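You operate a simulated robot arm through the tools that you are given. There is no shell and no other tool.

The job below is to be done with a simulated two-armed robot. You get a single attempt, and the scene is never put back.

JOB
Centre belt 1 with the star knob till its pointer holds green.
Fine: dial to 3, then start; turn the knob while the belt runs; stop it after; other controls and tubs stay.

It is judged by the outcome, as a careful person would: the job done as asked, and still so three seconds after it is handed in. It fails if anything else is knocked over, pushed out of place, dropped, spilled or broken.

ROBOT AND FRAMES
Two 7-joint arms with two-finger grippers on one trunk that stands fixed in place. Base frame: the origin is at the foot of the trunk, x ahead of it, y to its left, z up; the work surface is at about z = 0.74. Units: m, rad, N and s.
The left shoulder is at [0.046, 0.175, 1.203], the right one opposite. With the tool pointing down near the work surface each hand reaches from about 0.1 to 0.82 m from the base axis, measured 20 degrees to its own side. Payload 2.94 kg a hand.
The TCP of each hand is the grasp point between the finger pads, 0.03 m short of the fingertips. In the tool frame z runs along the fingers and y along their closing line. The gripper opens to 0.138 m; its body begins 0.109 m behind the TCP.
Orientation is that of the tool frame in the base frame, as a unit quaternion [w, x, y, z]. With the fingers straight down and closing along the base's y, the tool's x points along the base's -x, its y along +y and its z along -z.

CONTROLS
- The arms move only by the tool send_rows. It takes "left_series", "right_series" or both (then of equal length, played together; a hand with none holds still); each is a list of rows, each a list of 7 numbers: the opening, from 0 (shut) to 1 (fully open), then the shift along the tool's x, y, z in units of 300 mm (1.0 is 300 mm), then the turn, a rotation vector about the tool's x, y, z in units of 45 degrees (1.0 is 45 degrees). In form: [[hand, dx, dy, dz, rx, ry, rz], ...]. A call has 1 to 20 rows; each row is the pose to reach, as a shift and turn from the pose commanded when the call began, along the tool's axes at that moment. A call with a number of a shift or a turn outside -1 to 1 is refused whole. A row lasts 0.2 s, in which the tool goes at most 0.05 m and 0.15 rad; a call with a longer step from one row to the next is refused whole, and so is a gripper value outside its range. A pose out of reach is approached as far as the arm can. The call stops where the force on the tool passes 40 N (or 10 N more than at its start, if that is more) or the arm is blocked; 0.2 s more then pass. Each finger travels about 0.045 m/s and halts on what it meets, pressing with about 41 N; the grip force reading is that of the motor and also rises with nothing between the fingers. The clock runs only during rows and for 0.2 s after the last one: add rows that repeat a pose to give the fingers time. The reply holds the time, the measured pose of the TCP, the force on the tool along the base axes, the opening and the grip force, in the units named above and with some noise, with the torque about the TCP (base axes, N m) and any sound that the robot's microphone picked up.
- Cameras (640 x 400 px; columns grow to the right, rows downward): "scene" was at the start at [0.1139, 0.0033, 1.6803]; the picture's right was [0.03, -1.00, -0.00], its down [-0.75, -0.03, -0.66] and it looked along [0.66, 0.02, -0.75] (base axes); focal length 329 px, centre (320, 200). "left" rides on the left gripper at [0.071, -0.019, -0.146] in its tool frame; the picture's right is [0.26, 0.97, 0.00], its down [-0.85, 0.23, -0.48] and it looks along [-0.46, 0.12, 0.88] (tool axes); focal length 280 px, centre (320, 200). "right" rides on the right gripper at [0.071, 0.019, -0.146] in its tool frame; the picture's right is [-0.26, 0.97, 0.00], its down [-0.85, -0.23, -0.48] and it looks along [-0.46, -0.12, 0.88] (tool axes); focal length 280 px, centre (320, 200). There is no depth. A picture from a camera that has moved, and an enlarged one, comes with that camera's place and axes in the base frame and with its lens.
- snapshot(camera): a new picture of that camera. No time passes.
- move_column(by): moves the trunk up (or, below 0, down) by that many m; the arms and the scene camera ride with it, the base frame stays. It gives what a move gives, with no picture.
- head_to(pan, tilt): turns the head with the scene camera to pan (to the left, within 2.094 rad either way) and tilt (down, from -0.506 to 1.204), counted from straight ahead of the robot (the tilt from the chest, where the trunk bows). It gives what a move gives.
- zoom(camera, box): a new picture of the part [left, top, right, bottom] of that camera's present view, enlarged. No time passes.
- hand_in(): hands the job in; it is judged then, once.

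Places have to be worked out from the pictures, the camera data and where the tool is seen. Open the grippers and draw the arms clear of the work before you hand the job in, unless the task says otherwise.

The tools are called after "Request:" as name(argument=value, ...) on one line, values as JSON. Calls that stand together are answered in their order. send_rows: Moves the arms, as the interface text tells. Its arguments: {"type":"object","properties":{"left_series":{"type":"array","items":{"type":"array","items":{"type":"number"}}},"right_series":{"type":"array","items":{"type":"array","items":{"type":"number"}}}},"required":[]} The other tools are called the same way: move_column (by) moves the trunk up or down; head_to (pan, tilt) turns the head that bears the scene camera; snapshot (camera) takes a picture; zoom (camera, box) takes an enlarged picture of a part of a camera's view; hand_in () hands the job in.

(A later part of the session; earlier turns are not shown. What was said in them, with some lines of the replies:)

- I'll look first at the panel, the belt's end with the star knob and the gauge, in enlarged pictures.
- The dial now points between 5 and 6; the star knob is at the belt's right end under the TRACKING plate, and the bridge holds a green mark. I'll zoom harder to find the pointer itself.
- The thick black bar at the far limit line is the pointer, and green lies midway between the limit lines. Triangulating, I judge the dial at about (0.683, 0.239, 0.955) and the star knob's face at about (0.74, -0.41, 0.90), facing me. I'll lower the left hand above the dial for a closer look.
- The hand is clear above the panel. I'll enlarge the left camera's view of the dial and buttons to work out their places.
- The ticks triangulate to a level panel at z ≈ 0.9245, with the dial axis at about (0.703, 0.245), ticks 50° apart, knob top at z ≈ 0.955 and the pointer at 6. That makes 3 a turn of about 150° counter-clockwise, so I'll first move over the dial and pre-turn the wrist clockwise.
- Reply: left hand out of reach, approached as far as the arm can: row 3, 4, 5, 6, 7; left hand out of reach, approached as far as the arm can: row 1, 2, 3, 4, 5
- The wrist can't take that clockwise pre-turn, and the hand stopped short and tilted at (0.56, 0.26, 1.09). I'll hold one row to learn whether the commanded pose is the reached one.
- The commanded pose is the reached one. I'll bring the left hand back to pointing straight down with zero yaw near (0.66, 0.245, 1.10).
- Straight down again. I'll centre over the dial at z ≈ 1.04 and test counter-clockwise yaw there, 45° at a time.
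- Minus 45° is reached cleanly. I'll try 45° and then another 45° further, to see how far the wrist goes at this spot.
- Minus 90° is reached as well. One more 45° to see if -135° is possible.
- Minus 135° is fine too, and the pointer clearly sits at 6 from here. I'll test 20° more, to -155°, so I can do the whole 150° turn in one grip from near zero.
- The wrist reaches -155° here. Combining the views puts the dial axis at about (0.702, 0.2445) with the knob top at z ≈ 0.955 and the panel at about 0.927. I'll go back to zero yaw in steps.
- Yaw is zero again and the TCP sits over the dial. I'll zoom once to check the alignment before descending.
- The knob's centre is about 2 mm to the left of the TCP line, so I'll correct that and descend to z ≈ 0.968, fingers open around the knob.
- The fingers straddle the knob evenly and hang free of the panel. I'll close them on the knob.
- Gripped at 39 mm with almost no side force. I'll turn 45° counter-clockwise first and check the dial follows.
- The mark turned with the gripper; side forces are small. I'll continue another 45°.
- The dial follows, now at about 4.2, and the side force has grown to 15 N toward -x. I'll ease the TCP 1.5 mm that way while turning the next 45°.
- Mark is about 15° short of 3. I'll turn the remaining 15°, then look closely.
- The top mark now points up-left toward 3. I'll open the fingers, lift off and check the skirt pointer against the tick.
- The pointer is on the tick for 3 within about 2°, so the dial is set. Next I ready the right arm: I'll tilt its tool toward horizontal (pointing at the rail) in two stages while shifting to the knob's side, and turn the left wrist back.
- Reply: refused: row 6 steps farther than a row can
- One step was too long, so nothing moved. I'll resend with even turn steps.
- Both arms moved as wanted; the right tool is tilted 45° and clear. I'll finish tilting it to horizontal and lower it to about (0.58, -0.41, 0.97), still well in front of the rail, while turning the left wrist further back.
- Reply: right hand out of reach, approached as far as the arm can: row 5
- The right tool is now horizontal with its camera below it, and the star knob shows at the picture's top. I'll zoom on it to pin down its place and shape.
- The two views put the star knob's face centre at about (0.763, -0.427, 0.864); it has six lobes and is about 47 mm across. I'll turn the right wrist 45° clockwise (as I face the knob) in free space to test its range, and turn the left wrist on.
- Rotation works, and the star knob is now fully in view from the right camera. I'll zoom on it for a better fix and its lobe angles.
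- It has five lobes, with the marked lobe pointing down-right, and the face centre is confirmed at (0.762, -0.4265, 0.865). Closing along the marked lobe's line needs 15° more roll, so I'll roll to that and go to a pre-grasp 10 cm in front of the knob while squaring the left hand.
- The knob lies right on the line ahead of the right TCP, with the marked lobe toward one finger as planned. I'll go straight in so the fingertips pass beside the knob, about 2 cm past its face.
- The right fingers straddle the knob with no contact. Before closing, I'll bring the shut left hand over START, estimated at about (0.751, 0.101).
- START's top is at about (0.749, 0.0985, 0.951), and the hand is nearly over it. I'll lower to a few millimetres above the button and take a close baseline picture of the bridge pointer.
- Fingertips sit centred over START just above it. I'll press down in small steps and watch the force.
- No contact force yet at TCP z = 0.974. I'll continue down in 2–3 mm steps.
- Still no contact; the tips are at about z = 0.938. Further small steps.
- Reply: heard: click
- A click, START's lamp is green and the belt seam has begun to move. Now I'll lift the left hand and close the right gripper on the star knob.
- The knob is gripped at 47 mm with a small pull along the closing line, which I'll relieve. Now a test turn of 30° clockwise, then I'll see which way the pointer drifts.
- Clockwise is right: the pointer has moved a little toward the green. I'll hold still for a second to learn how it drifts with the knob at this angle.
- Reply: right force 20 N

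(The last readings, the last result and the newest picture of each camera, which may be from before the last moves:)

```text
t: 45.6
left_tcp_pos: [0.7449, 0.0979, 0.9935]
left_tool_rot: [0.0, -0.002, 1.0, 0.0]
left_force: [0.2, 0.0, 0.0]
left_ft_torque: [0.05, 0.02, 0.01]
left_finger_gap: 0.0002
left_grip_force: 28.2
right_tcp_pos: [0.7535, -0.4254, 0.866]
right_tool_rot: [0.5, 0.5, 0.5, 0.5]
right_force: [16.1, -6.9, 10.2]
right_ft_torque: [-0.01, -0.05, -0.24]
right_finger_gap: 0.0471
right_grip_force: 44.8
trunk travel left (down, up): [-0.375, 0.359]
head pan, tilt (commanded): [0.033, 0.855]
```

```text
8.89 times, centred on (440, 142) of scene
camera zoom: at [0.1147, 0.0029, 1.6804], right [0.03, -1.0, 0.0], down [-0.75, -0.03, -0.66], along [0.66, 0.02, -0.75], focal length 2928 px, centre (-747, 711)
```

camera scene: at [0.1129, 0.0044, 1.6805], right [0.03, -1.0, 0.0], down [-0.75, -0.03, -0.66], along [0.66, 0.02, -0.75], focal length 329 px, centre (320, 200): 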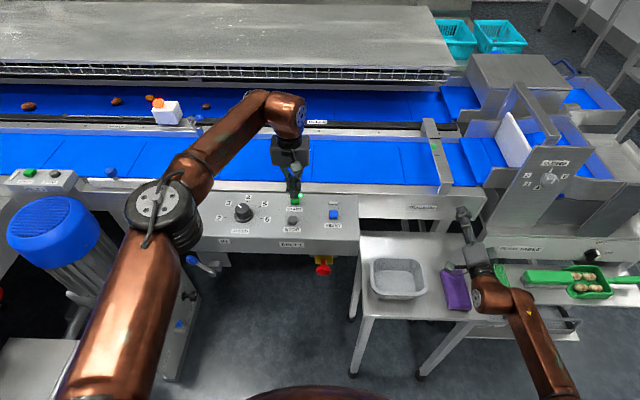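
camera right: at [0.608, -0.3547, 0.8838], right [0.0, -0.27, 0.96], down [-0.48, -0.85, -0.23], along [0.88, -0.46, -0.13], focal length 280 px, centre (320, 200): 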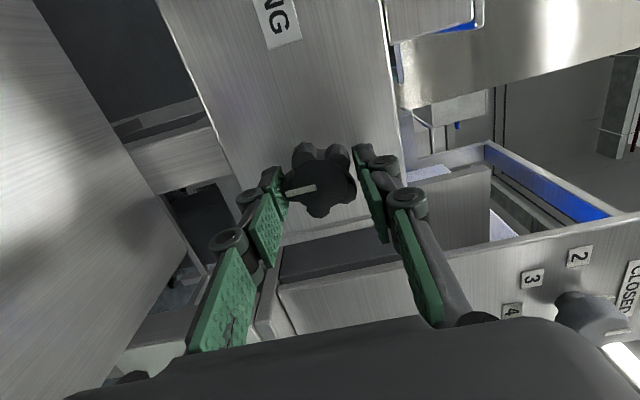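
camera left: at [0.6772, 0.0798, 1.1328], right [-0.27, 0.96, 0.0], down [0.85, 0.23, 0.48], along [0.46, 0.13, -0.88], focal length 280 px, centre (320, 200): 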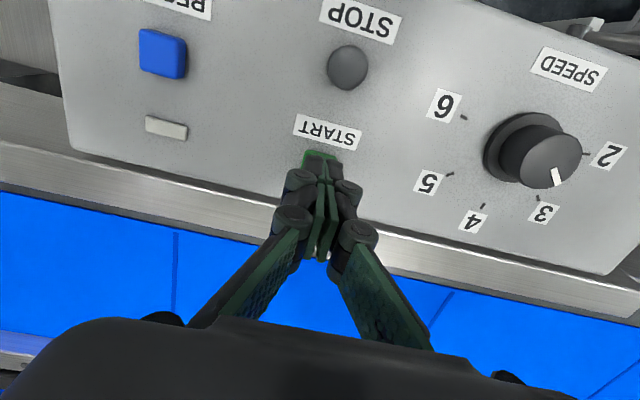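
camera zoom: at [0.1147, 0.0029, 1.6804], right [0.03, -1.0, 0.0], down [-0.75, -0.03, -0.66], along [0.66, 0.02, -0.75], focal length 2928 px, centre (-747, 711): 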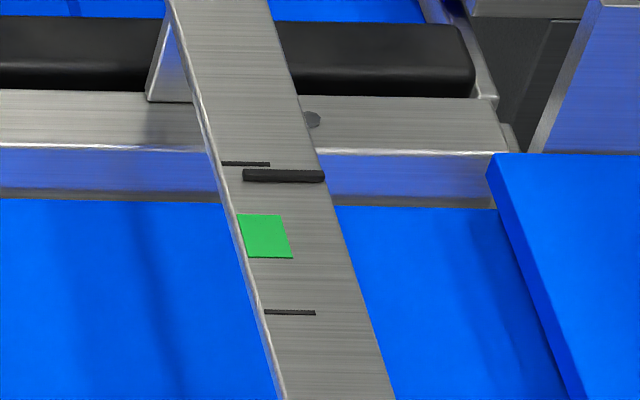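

The pointer is still creeping toward green, about 8 pixels in the last second. I'll hold one more second to tell a steady drift from a settling one.

Request:
send_rows(right_series=[[0.2, 0, 0, 0, 0, 0, 0], [0.2, 0, 0, 0, 0, 0, 0], [0.2, 0, 0, 0, 0, 0, 0], [0.2, 0, 0, 0, 0, 0, 0]])

Request:
zoom(camera="scene", box=[415, 120, 465, 165])

```text
t: 46.6
left_tcp_pos: [0.7439, 0.0983, 0.9937]
left_tool_rot: [0.0, -0.002, 1.0, 0.0]
left_force: [-0.7, 0.8, -0.4]
left_ft_torque: [-0.01, 0.0, 0.0]
left_finger_gap: 0.0001
left_grip_force: 28.6
right_tcp_pos: [0.7533, -0.4259, 0.8639]
right_tool_rot: [0.5, 0.5, 0.499, 0.501]
right_force: [18.9, -6.9, 12.2]
right_ft_torque: [0.04, -0.36, -0.29]
right_finger_gap: 0.0466
right_grip_force: 45.3
trunk travel left (down, up): [-0.375, 0.359]
head pan, tilt (commanded): [0.033, 0.855]
```

```text
8.89 times, centred on (440, 142) of scene
camera zoom: at [0.1147, 0.0028, 1.6804], right [0.03, -1.0, 0.0], down [-0.75, -0.03, -0.66], along [0.66, 0.02, -0.75], focal length 2928 px, centre (-747, 711)
```

zoom: 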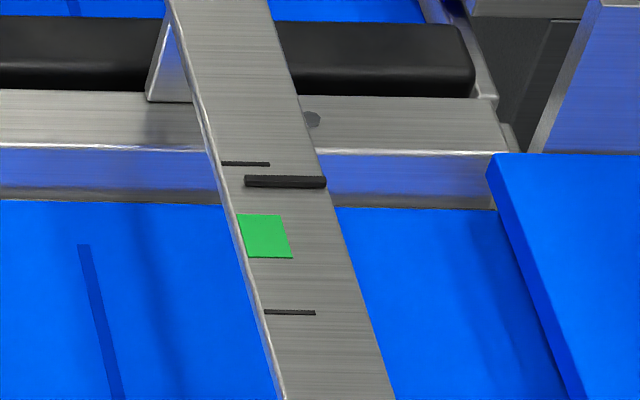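

The drift is slowing (8, then 6 pixels per second), so the pointer seems to settle toward a place set by the knob angle, about halfway for 30°. I'll turn 25° more clockwise, easing the small forces.

Request:
send_rows(right_series=[[0.2, -0.002, 0.003, 0.003, 0, 0, 0.1], [0.2, -0.003, 0.005, 0.005, 0, 0, 0.21], [0.2, -0.003, 0.007, 0.007, 0, 0, 0.33], [0.2, -0.002, 0.007, 0.007, 0, 0, 0.45], [0.2, -0.0015, 0.007, 0.007, 0, 0, 0.556], [0.2, -0.0015, 0.007, 0.007, 0, 0, 0.556], [0.2, -0.0015, 0.007, 0.007, 0, 0, 0.556], [0.2, -0.0015, 0.007, 0.007, 0, 0, 0.556], [0.2, -0.0015, 0.007, 0.007, 0, 0, 0.556]])

Request:
zoom(camera="scene", box=[415, 120, 465, 165])

Request:
snapshot(camera="right")

```text
t: 48.6
left_tcp_pos: [0.7442, 0.0975, 0.9937]
left_tool_rot: [0.001, -0.001, 1.0, 0.0]
left_force: [-0.2, -0.4, 0.6]
left_ft_torque: [-0.05, 0.0, 0.04]
left_finger_gap: 0.0
left_grip_force: 28.5
right_tcp_pos: [0.7536, -0.4253, 0.8652]
right_tool_rot: [0.379, 0.598, 0.38, 0.596]
right_force: [-13.0, 1.6, -4.9]
right_ft_torque: [0.03, -0.21, -0.16]
right_finger_gap: 0.047
right_grip_force: 45.2
trunk travel left (down, up): [-0.375, 0.359]
head pan, tilt (commanded): [0.033, 0.855]
```

```text
8.89 times, centred on (440, 142) of scene
camera zoom: at [0.1128, 0.003, 1.6803], right [0.03, -1.0, 0.0], down [-0.75, -0.03, -0.66], along [0.66, 0.02, -0.75], focal length 2928 px, centre (-747, 711)
```

zoom: 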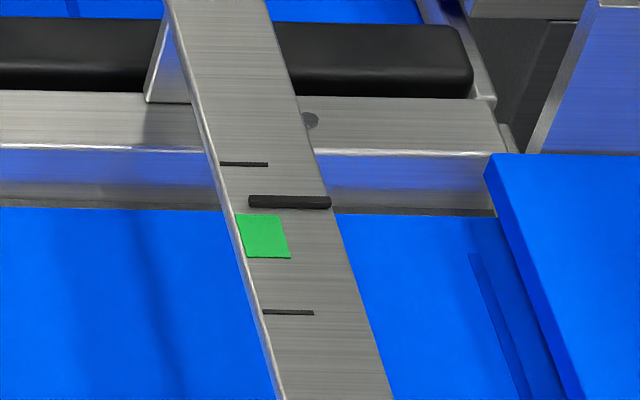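

```text
taken
camera right: at [0.6086, -0.3697, 0.9123], right [0.0, -0.65, 0.76], down [-0.48, -0.67, -0.57], along [0.88, -0.36, -0.31], focal length 280 px, centre (320, 200)
```

right: 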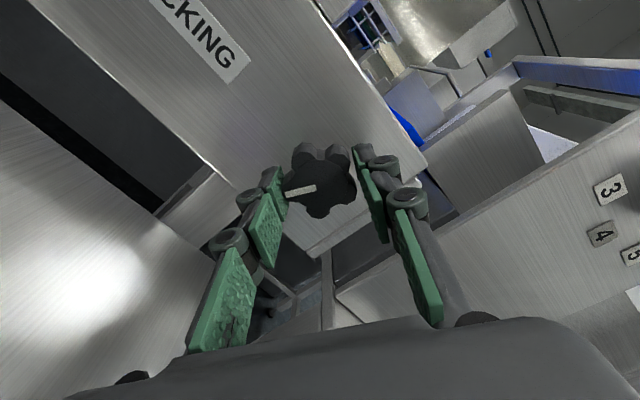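

The pointer is nearing the green, now at row 202 with green from 214 to 258. I'll hold for about two seconds and check again.

Request:
send_rows(right_series=[[0.2, 0, 0, -0.004, 0, 0, 0], [0.2, 0, 0, -0.004, 0, 0, 0], [0.2, 0, 0, -0.004, 0, 0, 0], [0.2, 0, 0, -0.004, 0, 0, 0], [0.2, 0, 0, -0.004, 0, 0, 0], [0.2, 0, 0, -0.004, 0, 0, 0], [0.2, 0, 0, -0.004, 0, 0, 0], [0.2, 0, 0, -0.004, 0, 0, 0], [0.2, 0, 0, -0.004, 0, 0, 0]])

Request:
zoom(camera="scene", box=[415, 120, 465, 165])

```text
t: 50.6
left_tcp_pos: [0.7454, 0.0972, 0.993]
left_tool_rot: [0.001, -0.002, 1.0, 0.0]
left_force: [-0.2, 0.2, -0.2]
left_ft_torque: [-0.04, 0.01, 0.0]
left_finger_gap: 0.0
left_grip_force: 28.2
right_tcp_pos: [0.7553, -0.4246, 0.8641]
right_tool_rot: [0.378, 0.597, 0.38, 0.597]
right_force: [-11.5, 5.5, -13.6]
right_ft_torque: [-0.03, 0.3, 0.19]
right_finger_gap: 0.0466
right_grip_force: 45.1
trunk travel left (down, up): [-0.375, 0.359]
head pan, tilt (commanded): [0.033, 0.855]
```

```text
8.89 times, centred on (440, 142) of scene
camera zoom: at [0.1141, 0.0028, 1.6803], right [0.03, -1.0, 0.0], down [-0.75, -0.03, -0.66], along [0.66, 0.02, -0.75], focal length 2928 px, centre (-747, 711)
```

zoom: 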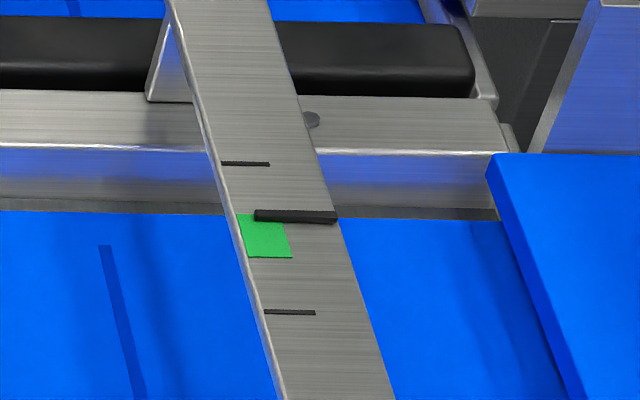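

It settles as expected, now at row 216, on the edge of green, with a predicted rest near the green's centre (about 234). I'll ease the side force and hold three seconds more.

Request:
send_rows(right_series=[[0.2, 0, -0.003, -0.003, 0, 0, 0], [0.2, 0, -0.006, -0.006, 0, 0, 0], [0.2, 0, -0.006, -0.006, 0, 0, 0], [0.2, 0, -0.006, -0.006, 0, 0, 0], [0.2, 0, -0.006, -0.006, 0, 0, 0], [0.2, 0, -0.006, -0.006, 0, 0, 0], [0.2, 0, -0.006, -0.006, 0, 0, 0], [0.2, 0, -0.006, -0.006, 0, 0, 0], [0.2, 0, -0.006, -0.006, 0, 0, 0], [0.2, 0, -0.006, -0.006, 0, 0, 0], [0.2, 0, -0.006, -0.006, 0, 0, 0], [0.2, 0, -0.006, -0.006, 0, 0, 0], [0.2, 0, -0.006, -0.006, 0, 0, 0], [0.2, 0, -0.006, -0.006, 0, 0, 0]])

Request:
zoom(camera="scene", box=[415, 120, 465, 165])

```text
t: 53.6
left_tcp_pos: [0.7465, 0.0976, 0.9917]
left_tool_rot: [0.0, -0.002, 1.0, 0.0]
left_force: [-0.9, 0.0, -0.1]
left_ft_torque: [-0.02, 0.03, -0.05]
left_finger_gap: 0.0
left_grip_force: 28.4
right_tcp_pos: [0.7538, -0.426, 0.8653]
right_tool_rot: [0.379, 0.597, 0.379, 0.597]
right_force: [15.0, -4.1, -0.2]
right_ft_torque: [-0.04, -0.07, -0.18]
right_finger_gap: 0.0468
right_grip_force: 45.3
trunk travel left (down, up): [-0.375, 0.359]
head pan, tilt (commanded): [0.033, 0.855]
```

```text
8.89 times, centred on (440, 142) of scene
camera zoom: at [0.1159, 0.0022, 1.6803], right [0.03, -1.0, 0.0], down [-0.75, -0.03, -0.66], along [0.66, 0.02, -0.76], focal length 2928 px, centre (-747, 711)
```

zoom: 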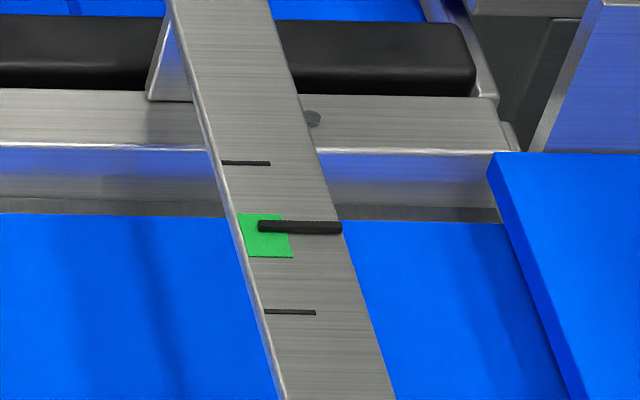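

The pointer is inside the green at row 227 and the trend still points to about 235, the middle. I'll hold three more seconds to confirm it settles there.

Request:
send_rows(right_series=[[0.2, 0, 0, 0.004, 0, 0, 0], [0.2, 0, 0, 0.004, 0, 0, 0], [0.2, 0, 0, 0.004, 0, 0, 0], [0.2, 0, 0, 0.004, 0, 0, 0], [0.2, 0, 0, 0.004, 0, 0, 0], [0.2, 0, 0, 0.004, 0, 0, 0], [0.2, 0, 0, 0.004, 0, 0, 0], [0.2, 0, 0, 0.004, 0, 0, 0], [0.2, 0, 0, 0.004, 0, 0, 0], [0.2, 0, 0, 0.004, 0, 0, 0], [0.2, 0, 0, 0.004, 0, 0, 0], [0.2, 0, 0, 0.004, 0, 0, 0], [0.2, 0, 0, 0.004, 0, 0, 0], [0.2, 0, 0, 0.004, 0, 0, 0]])

Request:
zoom(camera="scene", box=[415, 120, 465, 165])

```text
t: 56.6
left_tcp_pos: [0.7468, 0.0964, 0.9934]
left_tool_rot: [0.0, -0.001, 1.0, 0.0]
left_force: [0.4, -1.0, -0.7]
left_ft_torque: [-0.01, -0.02, 0.0]
left_finger_gap: 0.0003
left_grip_force: 28.7
right_tcp_pos: [0.7523, -0.4245, 0.8649]
right_tool_rot: [0.379, 0.598, 0.38, 0.596]
right_force: [11.3, -3.6, 3.5]
right_ft_torque: [0.02, -0.21, -0.23]
right_finger_gap: 0.047
right_grip_force: 44.6
trunk travel left (down, up): [-0.375, 0.359]
head pan, tilt (commanded): [0.033, 0.855]
```

```text
8.89 times, centred on (440, 142) of scene
camera zoom: at [0.115, 0.0024, 1.6803], right [0.03, -1.0, 0.0], down [-0.75, -0.03, -0.66], along [0.66, 0.02, -0.75], focal length 2928 px, centre (-747, 711)
```

zoom: 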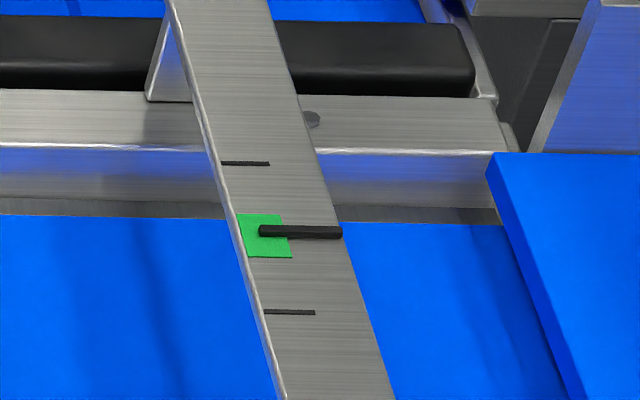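

Row 231 and converging to about 235, the middle of green. I'll now open the right gripper gently, with the belt still running, and back it straight off the knob.

Request:
send_rows(right_series=[[0.4, 0, 0, 0, 0, 0, 0], [0.65, 0, 0, 0, 0, 0, 0], [0.65, 0, 0, 0, 0, 0, 0], [0.65, 0, 0, 0, 0, 0, 0], [0.65, 0, 0, -0.08, 0, 0, 0], [0.65, 0, 0, -0.18, 0, 0, 0], [0.65, 0, 0, -0.28, 0, 0, 0], [0.65, 0, 0, -0.36, 0, 0, 0], [0.65, 0, 0, -0.36, 0, 0, 0]])

Request:
zoom(camera="scene", box=[415, 120, 465, 165])

Request:
snapshot(camera="right")

Request:
snapshot(camera="scene")

```text
t: 58.6
left_tcp_pos: [0.7439, 0.0985, 0.9925]
left_tool_rot: [-0.001, -0.002, 1.0, -0.001]
left_force: [1.4, 0.5, 0.2]
left_ft_torque: [-0.03, 0.03, -0.01]
left_finger_gap: 0.0003
left_grip_force: 28.7
right_tcp_pos: [0.6439, -0.4248, 0.864]
right_tool_rot: [0.379, 0.596, 0.38, 0.597]
right_force: [0.7, 0.3, 0.6]
right_ft_torque: [-0.02, -0.01, -0.03]
right_finger_gap: 0.0897
right_grip_force: 0.0
trunk travel left (down, up): [-0.375, 0.359]
head pan, tilt (commanded): [0.033, 0.855]
```

```text
8.89 times, centred on (440, 142) of scene
camera zoom: at [0.1143, 0.003, 1.6803], right [0.03, -1.0, 0.0], down [-0.75, -0.03, -0.66], along [0.66, 0.02, -0.75], focal length 2928 px, centre (-747, 711)
```

zoom: 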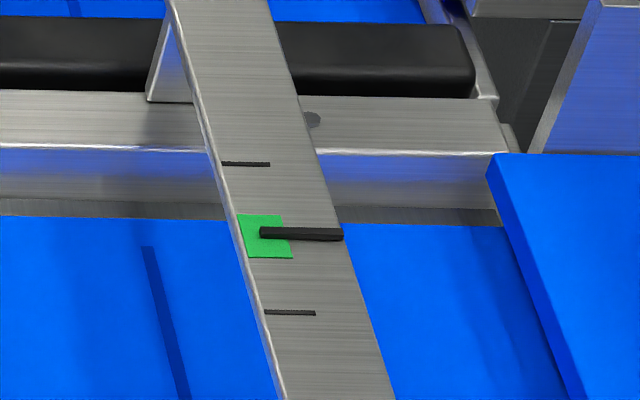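

```text
taken
camera right: at [0.4991, -0.3699, 0.912], right [0.0, -0.65, 0.76], down [-0.48, -0.67, -0.57], along [0.88, -0.36, -0.31], focal length 280 px, centre (320, 200)
```

right: 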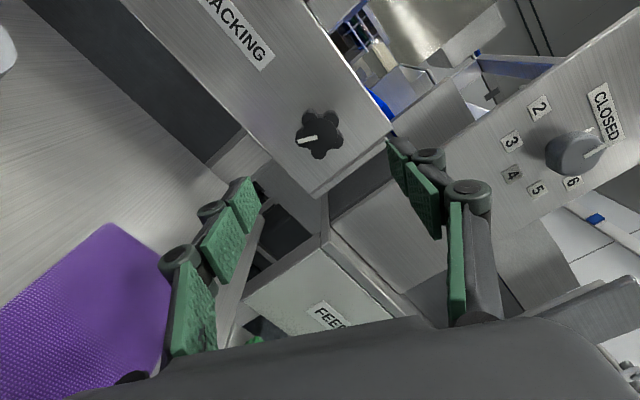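

```text
taken
camera scene: at [0.1143, 0.003, 1.6803], right [0.03, -1.0, 0.0], down [-0.75, -0.03, -0.66], along [0.66, 0.02, -0.75], focal length 329 px, centre (320, 200)
```

scene: 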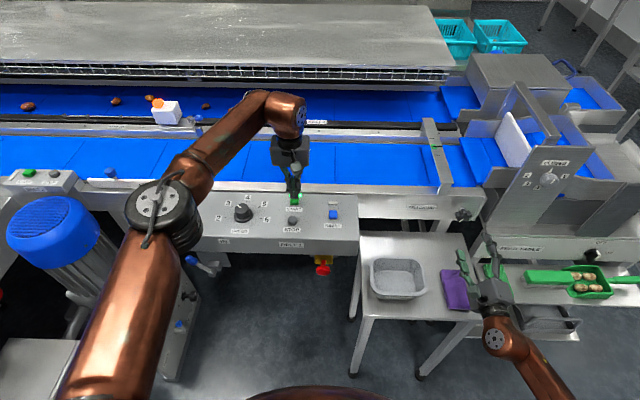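

The pointer rests at row 234, mid-green, with the knob released and the belt running. I'll move the left hand over STOP, at about (0.683, 0.100), and check alignment.

Request:
send_rows(left_series=[[0, 0.05, 0.002, -0.02, 0, 0, 0], [0, 0.1, 0.005, -0.02, 0, 0, 0], [0, 0.15, 0.007, -0.02, 0, 0, 0], [0, 0.207, 0.007, -0.02, 0, 0, 0], [0, 0.207, 0.007, -0.02, 0, 0, 0]])

Request:
zoom(camera="scene", box=[240, 140, 360, 250])

Request:
snapshot(camera="left")

Request:
zoom(camera="scene", box=[415, 120, 465, 165])

```text
t: 59.8
left_tcp_pos: [0.6833, 0.0992, 0.9997]
left_tool_rot: [-0.001, -0.001, 1.0, 0.001]
left_force: [0.7, 0.4, -0.2]
left_ft_torque: [-0.01, 0.04, 0.02]
left_finger_gap: 0.0002
left_grip_force: 28.4
right_tcp_pos: [0.6445, -0.4263, 0.8655]
right_tool_rot: [0.378, 0.596, 0.38, 0.597]
right_force: [0.1, -0.4, -0.8]
right_ft_torque: [0.0, 0.0, -0.02]
right_finger_gap: 0.0897
right_grip_force: 0.1
trunk travel left (down, up): [-0.375, 0.359]
head pan, tilt (commanded): [0.033, 0.855]
```

```text
3.64 times, centred on (300, 195) of scene
camera zoom: at [0.114, 0.0029, 1.6803], right [0.03, -1.0, 0.0], down [-0.75, -0.03, -0.66], along [0.66, 0.02, -0.75], focal length 1198 px, centre (393, 218)
```

zoom: 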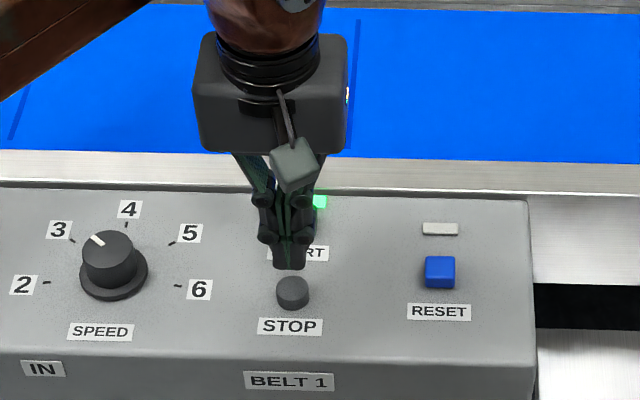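

```text
taken
camera left: at [0.6139, 0.0793, 1.1449], right [-0.27, 0.96, 0.0], down [0.85, 0.23, 0.48], along [0.46, 0.13, -0.88], focal length 280 px, centre (320, 200)
```

left: 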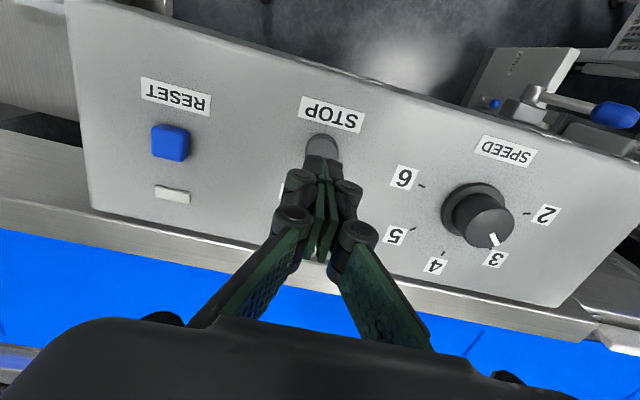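

```text
8.89 times, centred on (440, 142) of scene
camera zoom: at [0.114, 0.0029, 1.6803], right [0.03, -1.0, 0.0], down [-0.75, -0.03, -0.66], along [0.66, 0.02, -0.75], focal length 2928 px, centre (-747, 711)
```

zoom: 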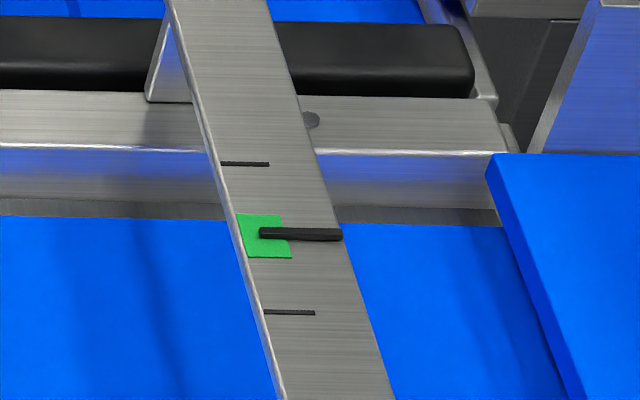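

Pointer still steady at mid-green, and the fingertips line up with STOP. I'll lower quickly to just above it, then press in small steps.

Request:
send_rows(left_series=[[0, 0, 0, 0.04, 0, 0, 0], [0, 0, 0, 0.08, 0, 0, 0], [0, 0, 0, 0.095, 0, 0, 0], [0, 0, 0, 0.102, 0, 0, 0], [0, 0, 0, 0.108, 0, 0, 0], [0, 0, 0, 0.113, 0, 0, 0]])

Request:
zoom(camera="scene", box=[240, 140, 360, 250])

```text
t: 61.2
left_tcp_pos: [0.6833, 0.0999, 0.9658]
left_tool_rot: [0.001, -0.002, 1.0, 0.0]
left_force: [0.0, 0.8, 1.4]
left_ft_torque: [0.0, 0.01, -0.01]
left_finger_gap: 0.0057
left_grip_force: 27.6
right_tcp_pos: [0.6439, -0.4256, 0.8644]
right_tool_rot: [0.379, 0.597, 0.379, 0.597]
right_force: [-0.4, 1.1, 0.8]
right_ft_torque: [-0.03, -0.01, 0.04]
right_finger_gap: 0.0896
right_grip_force: 0.1
trunk travel left (down, up): [-0.375, 0.359]
head pan, tilt (commanded): [0.033, 0.855]
```

```text
3.64 times, centred on (300, 195) of scene
camera zoom: at [0.1137, 0.0032, 1.6804], right [0.03, -1.0, 0.0], down [-0.75, -0.03, -0.66], along [0.66, 0.02, -0.75], focal length 1198 px, centre (393, 218)
```

zoom: 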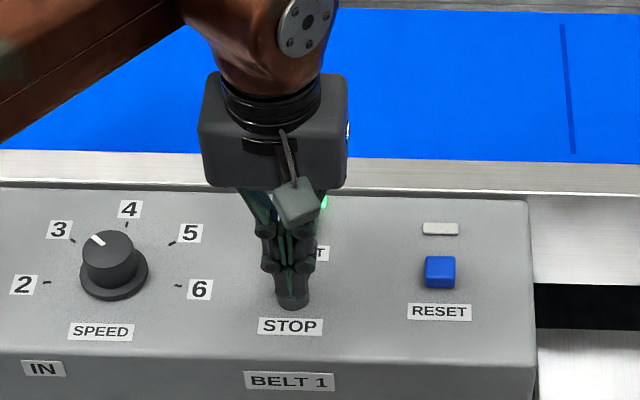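

The fingertips have just met STOP; no click yet and the lamp is still lit. I'll press a little further.

Request:
send_rows(left_series=[[0, 0, 0, 0.005, 0, 0, 0], [0, 0, 0, 0.01, 0, 0, 0], [0, 0, 0, 0.014, 0, 0, 0]])

Request:
zoom(camera="scene", box=[240, 140, 360, 250])

```text
t: 62.0
left_tcp_pos: [0.6836, 0.0993, 0.9611]
left_tool_rot: [0.001, -0.002, 1.0, -0.001]
left_force: [2.8, -0.4, 4.0]
left_ft_torque: [-0.03, -0.05, 0.0]
left_finger_gap: 0.006
left_grip_force: 28.7
right_tcp_pos: [0.6439, -0.4265, 0.8651]
right_tool_rot: [0.379, 0.597, 0.379, 0.597]
right_force: [0.6, 0.0, -0.1]
right_ft_torque: [0.0, -0.02, 0.02]
right_finger_gap: 0.0895
right_grip_force: 0.1
trunk travel left (down, up): [-0.375, 0.359]
head pan, tilt (commanded): [0.033, 0.855]
heard: click
```

```text
3.64 times, centred on (300, 195) of scene
camera zoom: at [0.1137, 0.003, 1.6804], right [0.03, -1.0, 0.0], down [-0.75, -0.03, -0.66], along [0.66, 0.02, -0.75], focal length 1198 px, centre (393, 218)
```

zoom: 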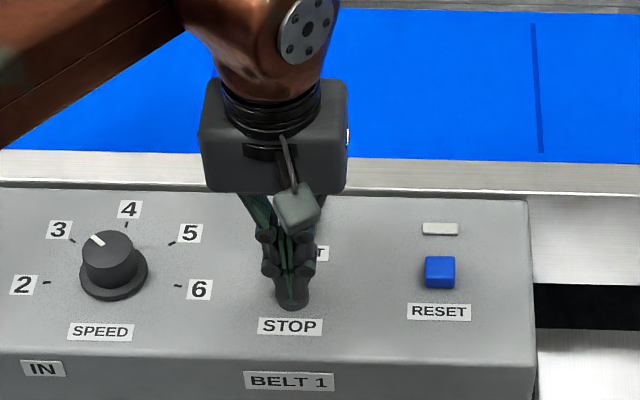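

A click, and the START lamp is dark, so the belt has stopped. I'll lift the left hand straight up and draw the right hand further back and up.

Request:
send_rows(left_series=[[0, 0, 0, -0.04, 0, 0, 0], [0, 0, 0, -0.12, 0, 0, 0], [0, 0, 0, -0.22, 0, 0, 0], [0, 0, 0, -0.32, 0, 0, 0], [0, 0, 0, -0.42, 0, 0, 0], [0, 0, 0, -0.5, 0, 0, 0], [0, 0, 0, -0.5, 0, 0, 0]], right_series=[[0.65, 0, 0, -0.06, 0, 0, 0], [0.65, 0, 0, -0.12, 0, 0, 0], [0.65, 0, 0, -0.18, 0, 0, 0], [0.65, 0, 0, -0.24, 0, 0, 0], [0.65, 0, 0, -0.28, 0, 0, 0], [0.65, 0, 0, -0.3, 0, 0, 0], [0.65, 0, 0, -0.3, 0, 0, 0]])

Request:
snapshot(camera="scene")

Request:
zoom(camera="scene", box=[415, 120, 465, 165])

Request:
zoom(camera="scene", box=[170, 150, 370, 280])

```text
t: 63.6
left_tcp_pos: [0.6827, 0.0985, 1.1129]
left_tool_rot: [0.0, -0.001, 1.0, -0.001]
left_force: [0.7, 0.6, 0.5]
left_ft_torque: [-0.01, -0.02, 0.04]
left_finger_gap: 0.0002
left_grip_force: 28.3
right_tcp_pos: [0.5548, -0.4261, 0.8658]
right_tool_rot: [0.379, 0.597, 0.38, 0.597]
right_force: [0.2, -0.1, 0.3]
right_ft_torque: [-0.01, 0.03, 0.01]
right_finger_gap: 0.0894
right_grip_force: 0.0
trunk travel left (down, up): [-0.375, 0.359]
head pan, tilt (commanded): [0.033, 0.855]
```

```text
taken
camera scene: at [0.1142, 0.0033, 1.6803], right [0.03, -1.0, 0.0], down [-0.75, -0.03, -0.66], along [0.66, 0.02, -0.75], focal length 329 px, centre (320, 200)
```

scene: 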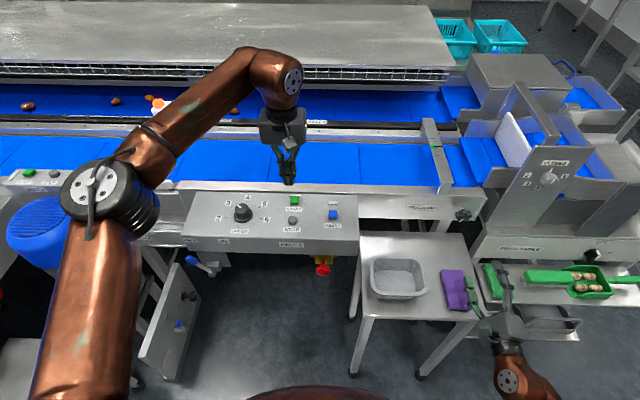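

```text
8.89 times, centred on (440, 142) of scene
camera zoom: at [0.1142, 0.0033, 1.6803], right [0.03, -1.0, 0.0], down [-0.75, -0.03, -0.66], along [0.66, 0.02, -0.75], focal length 2928 px, centre (-747, 711)
```

zoom: 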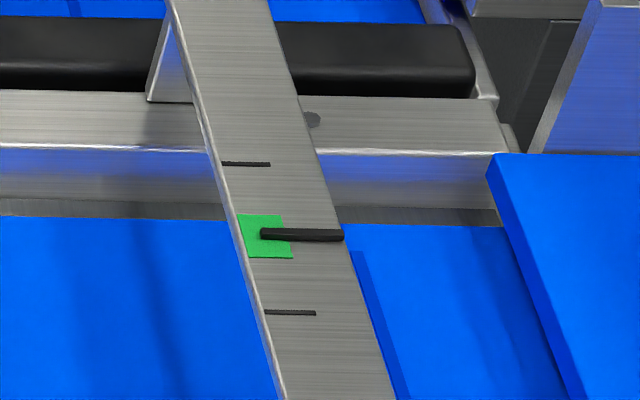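

```text
3.08 times, centred on (270, 215) of scene
camera zoom: at [0.1142, 0.0033, 1.6803], right [0.03, -1.0, 0.0], down [-0.75, -0.03, -0.66], along [0.66, 0.02, -0.75], focal length 1013 px, centre (474, 154)
```

zoom: 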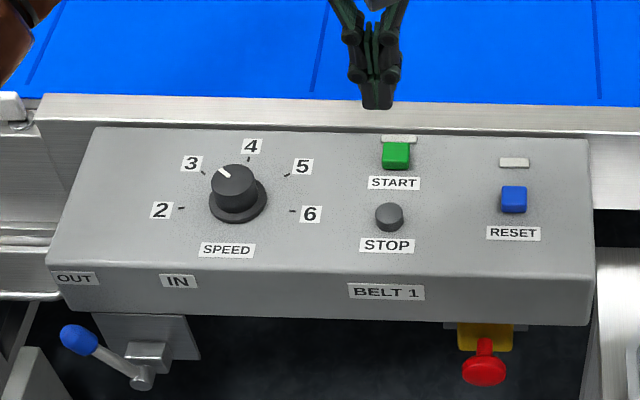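

The belt is stopped, the pointer sits mid-green, the dial reads 3, and nothing else has changed. I'll open both grippers and draw the arms up and back, clear of the line.

Request:
send_rows(left_series=[[0.1, 0.03, 0.02, -0.06, 0, 0, 0], [0.2, 0.08, 0.06, -0.13, 0, 0, 0], [0.4, 0.14, 0.11, -0.2, 0, 0, 0], [0.6, 0.2, 0.16, -0.27, 0, 0, 0], [0.8, 0.27, 0.21, -0.34, 0, 0, 0], [0.9, 0.34, 0.27, -0.4, 0, 0, 0], [1.0, 0.4, 0.32, -0.45, 0, 0, 0], [1.0, 0.433, 0.333, -0.467, 0, 0, 0], [1.0, 0.433, 0.333, -0.467, 0, 0, 0]], right_series=[[0.65, 0.03, 0.065, -0.01, 0, 0, 0], [0.65, 0.06, 0.13, -0.02, 0, 0, 0], [0.7, 0.09, 0.195, -0.03, 0, 0, 0], [0.8, 0.12, 0.26, -0.05, 0, 0, 0], [0.9, 0.15, 0.325, -0.07, 0, 0, 0], [1.0, 0.18, 0.39, -0.09, 0, 0, 0], [1.0, 0.21, 0.45, -0.11, 0, 0, 0], [1.0, 0.21, 0.45, -0.11, 0, 0, 0], [1.0, 0.21, 0.45, -0.11, 0, 0, 0]])

Request:
snapshot(camera="scene")

Request:
zoom(camera="scene", box=[415, 120, 465, 165])

Request:
zoom(camera="scene", box=[360, 200, 640, 400])

Request:
zoom(camera="scene", box=[210, 170, 290, 240])

```text
t: 65.6
left_tcp_pos: [0.5531, 0.1989, 1.2525]
left_tool_rot: [0.0, -0.002, 1.0, 0.0]
left_force: [-0.3, -0.4, -0.3]
left_ft_torque: [-0.02, 0.02, -0.03]
left_finger_gap: 0.1381
left_grip_force: 0.1
right_tcp_pos: [0.5206, -0.4254, 1.0161]
right_tool_rot: [0.379, 0.597, 0.379, 0.597]
right_force: [-0.4, 0.0, 0.5]
right_ft_torque: [0.03, -0.05, 0.03]
right_finger_gap: 0.1379
right_grip_force: 0.0
trunk travel left (down, up): [-0.375, 0.359]
head pan, tilt (commanded): [0.033, 0.855]
```

```text
taken
camera scene: at [0.1137, 0.0035, 1.6803], right [0.03, -1.0, 0.0], down [-0.75, -0.03, -0.66], along [0.66, 0.02, -0.75], focal length 329 px, centre (320, 200)
```

scene: 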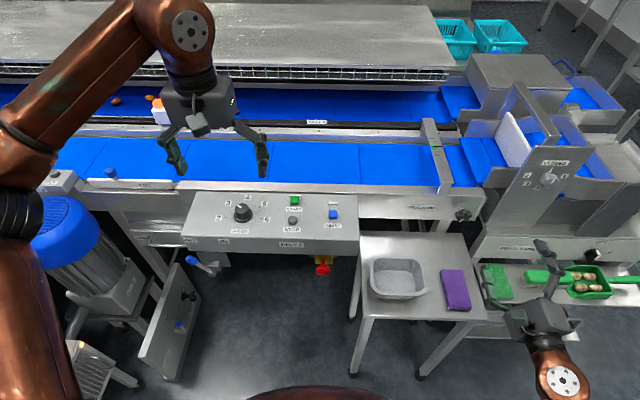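

```text
8.89 times, centred on (440, 142) of scene
camera zoom: at [0.1137, 0.0035, 1.6803], right [0.03, -1.0, 0.0], down [-0.75, -0.03, -0.66], along [0.66, 0.02, -0.75], focal length 2928 px, centre (-747, 711)
```

zoom: 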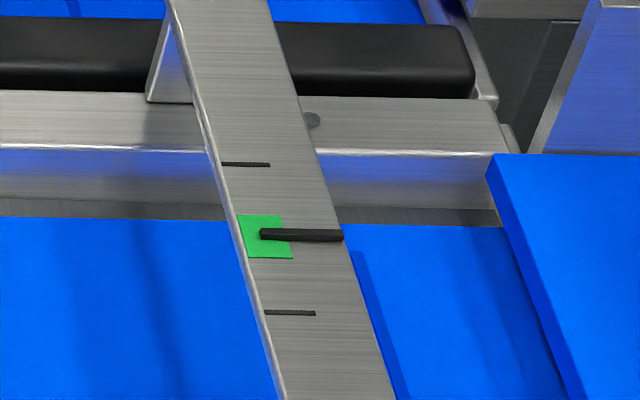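

```text
2.00 times, centred on (500, 300) of scene
camera zoom: at [0.1137, 0.0035, 1.6803], right [0.03, -1.0, 0.0], down [-0.75, -0.03, -0.66], along [0.66, 0.02, -0.75], focal length 659 px, centre (-40, 0)
```

zoom: 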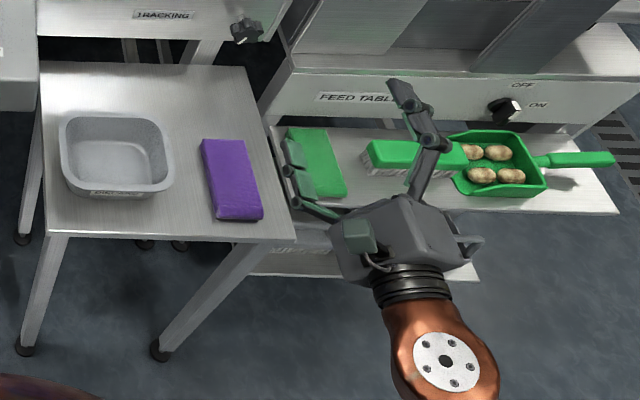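

```text
5.71 times, centred on (250, 205) of scene
camera zoom: at [0.1137, 0.0035, 1.6803], right [0.03, -1.0, 0.0], down [-0.75, -0.03, -0.66], along [0.66, 0.02, -0.75], focal length 1882 px, centre (720, 171)
```

zoom: 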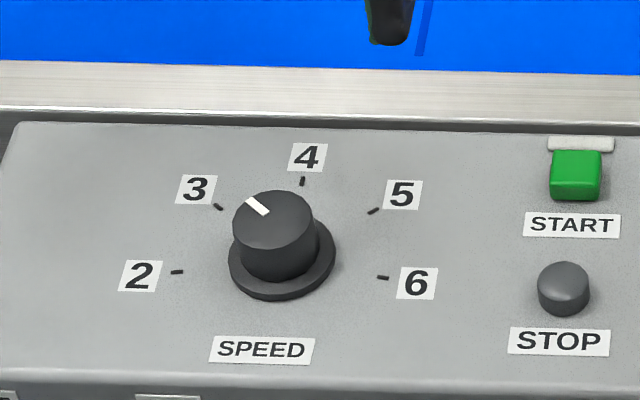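

The belt seam hasn't moved between the last two pictures, so it is stopped. The pointer rests in the middle of green, the dial is at 3, and tubs, cloths and other controls are where they were. Both grippers are open and clear, so I hand the job in.

Request:
hand_in()

```text
The job is handed in.
```

Belt 1 is centred: its pointer rests in the middle of the green, and the job is handed in.

- **Dial:** turned from 6 to 3 before starting. It sits within about 2–3° of the tick.
- **Tracking:** with the belt running, I turned the star knob about 55° clockwise. The pointer settled mid-green and stayed there after I let go of the knob.
- **Stop:** I pressed STOP after that. The START lamp went out, and a seam on the belt hadn't moved between the last two pictures.
- **Everything else:** the other controls, the tub and the cloths look unmoved in the last pictures. Both grippers are open and the arms are drawn clear.
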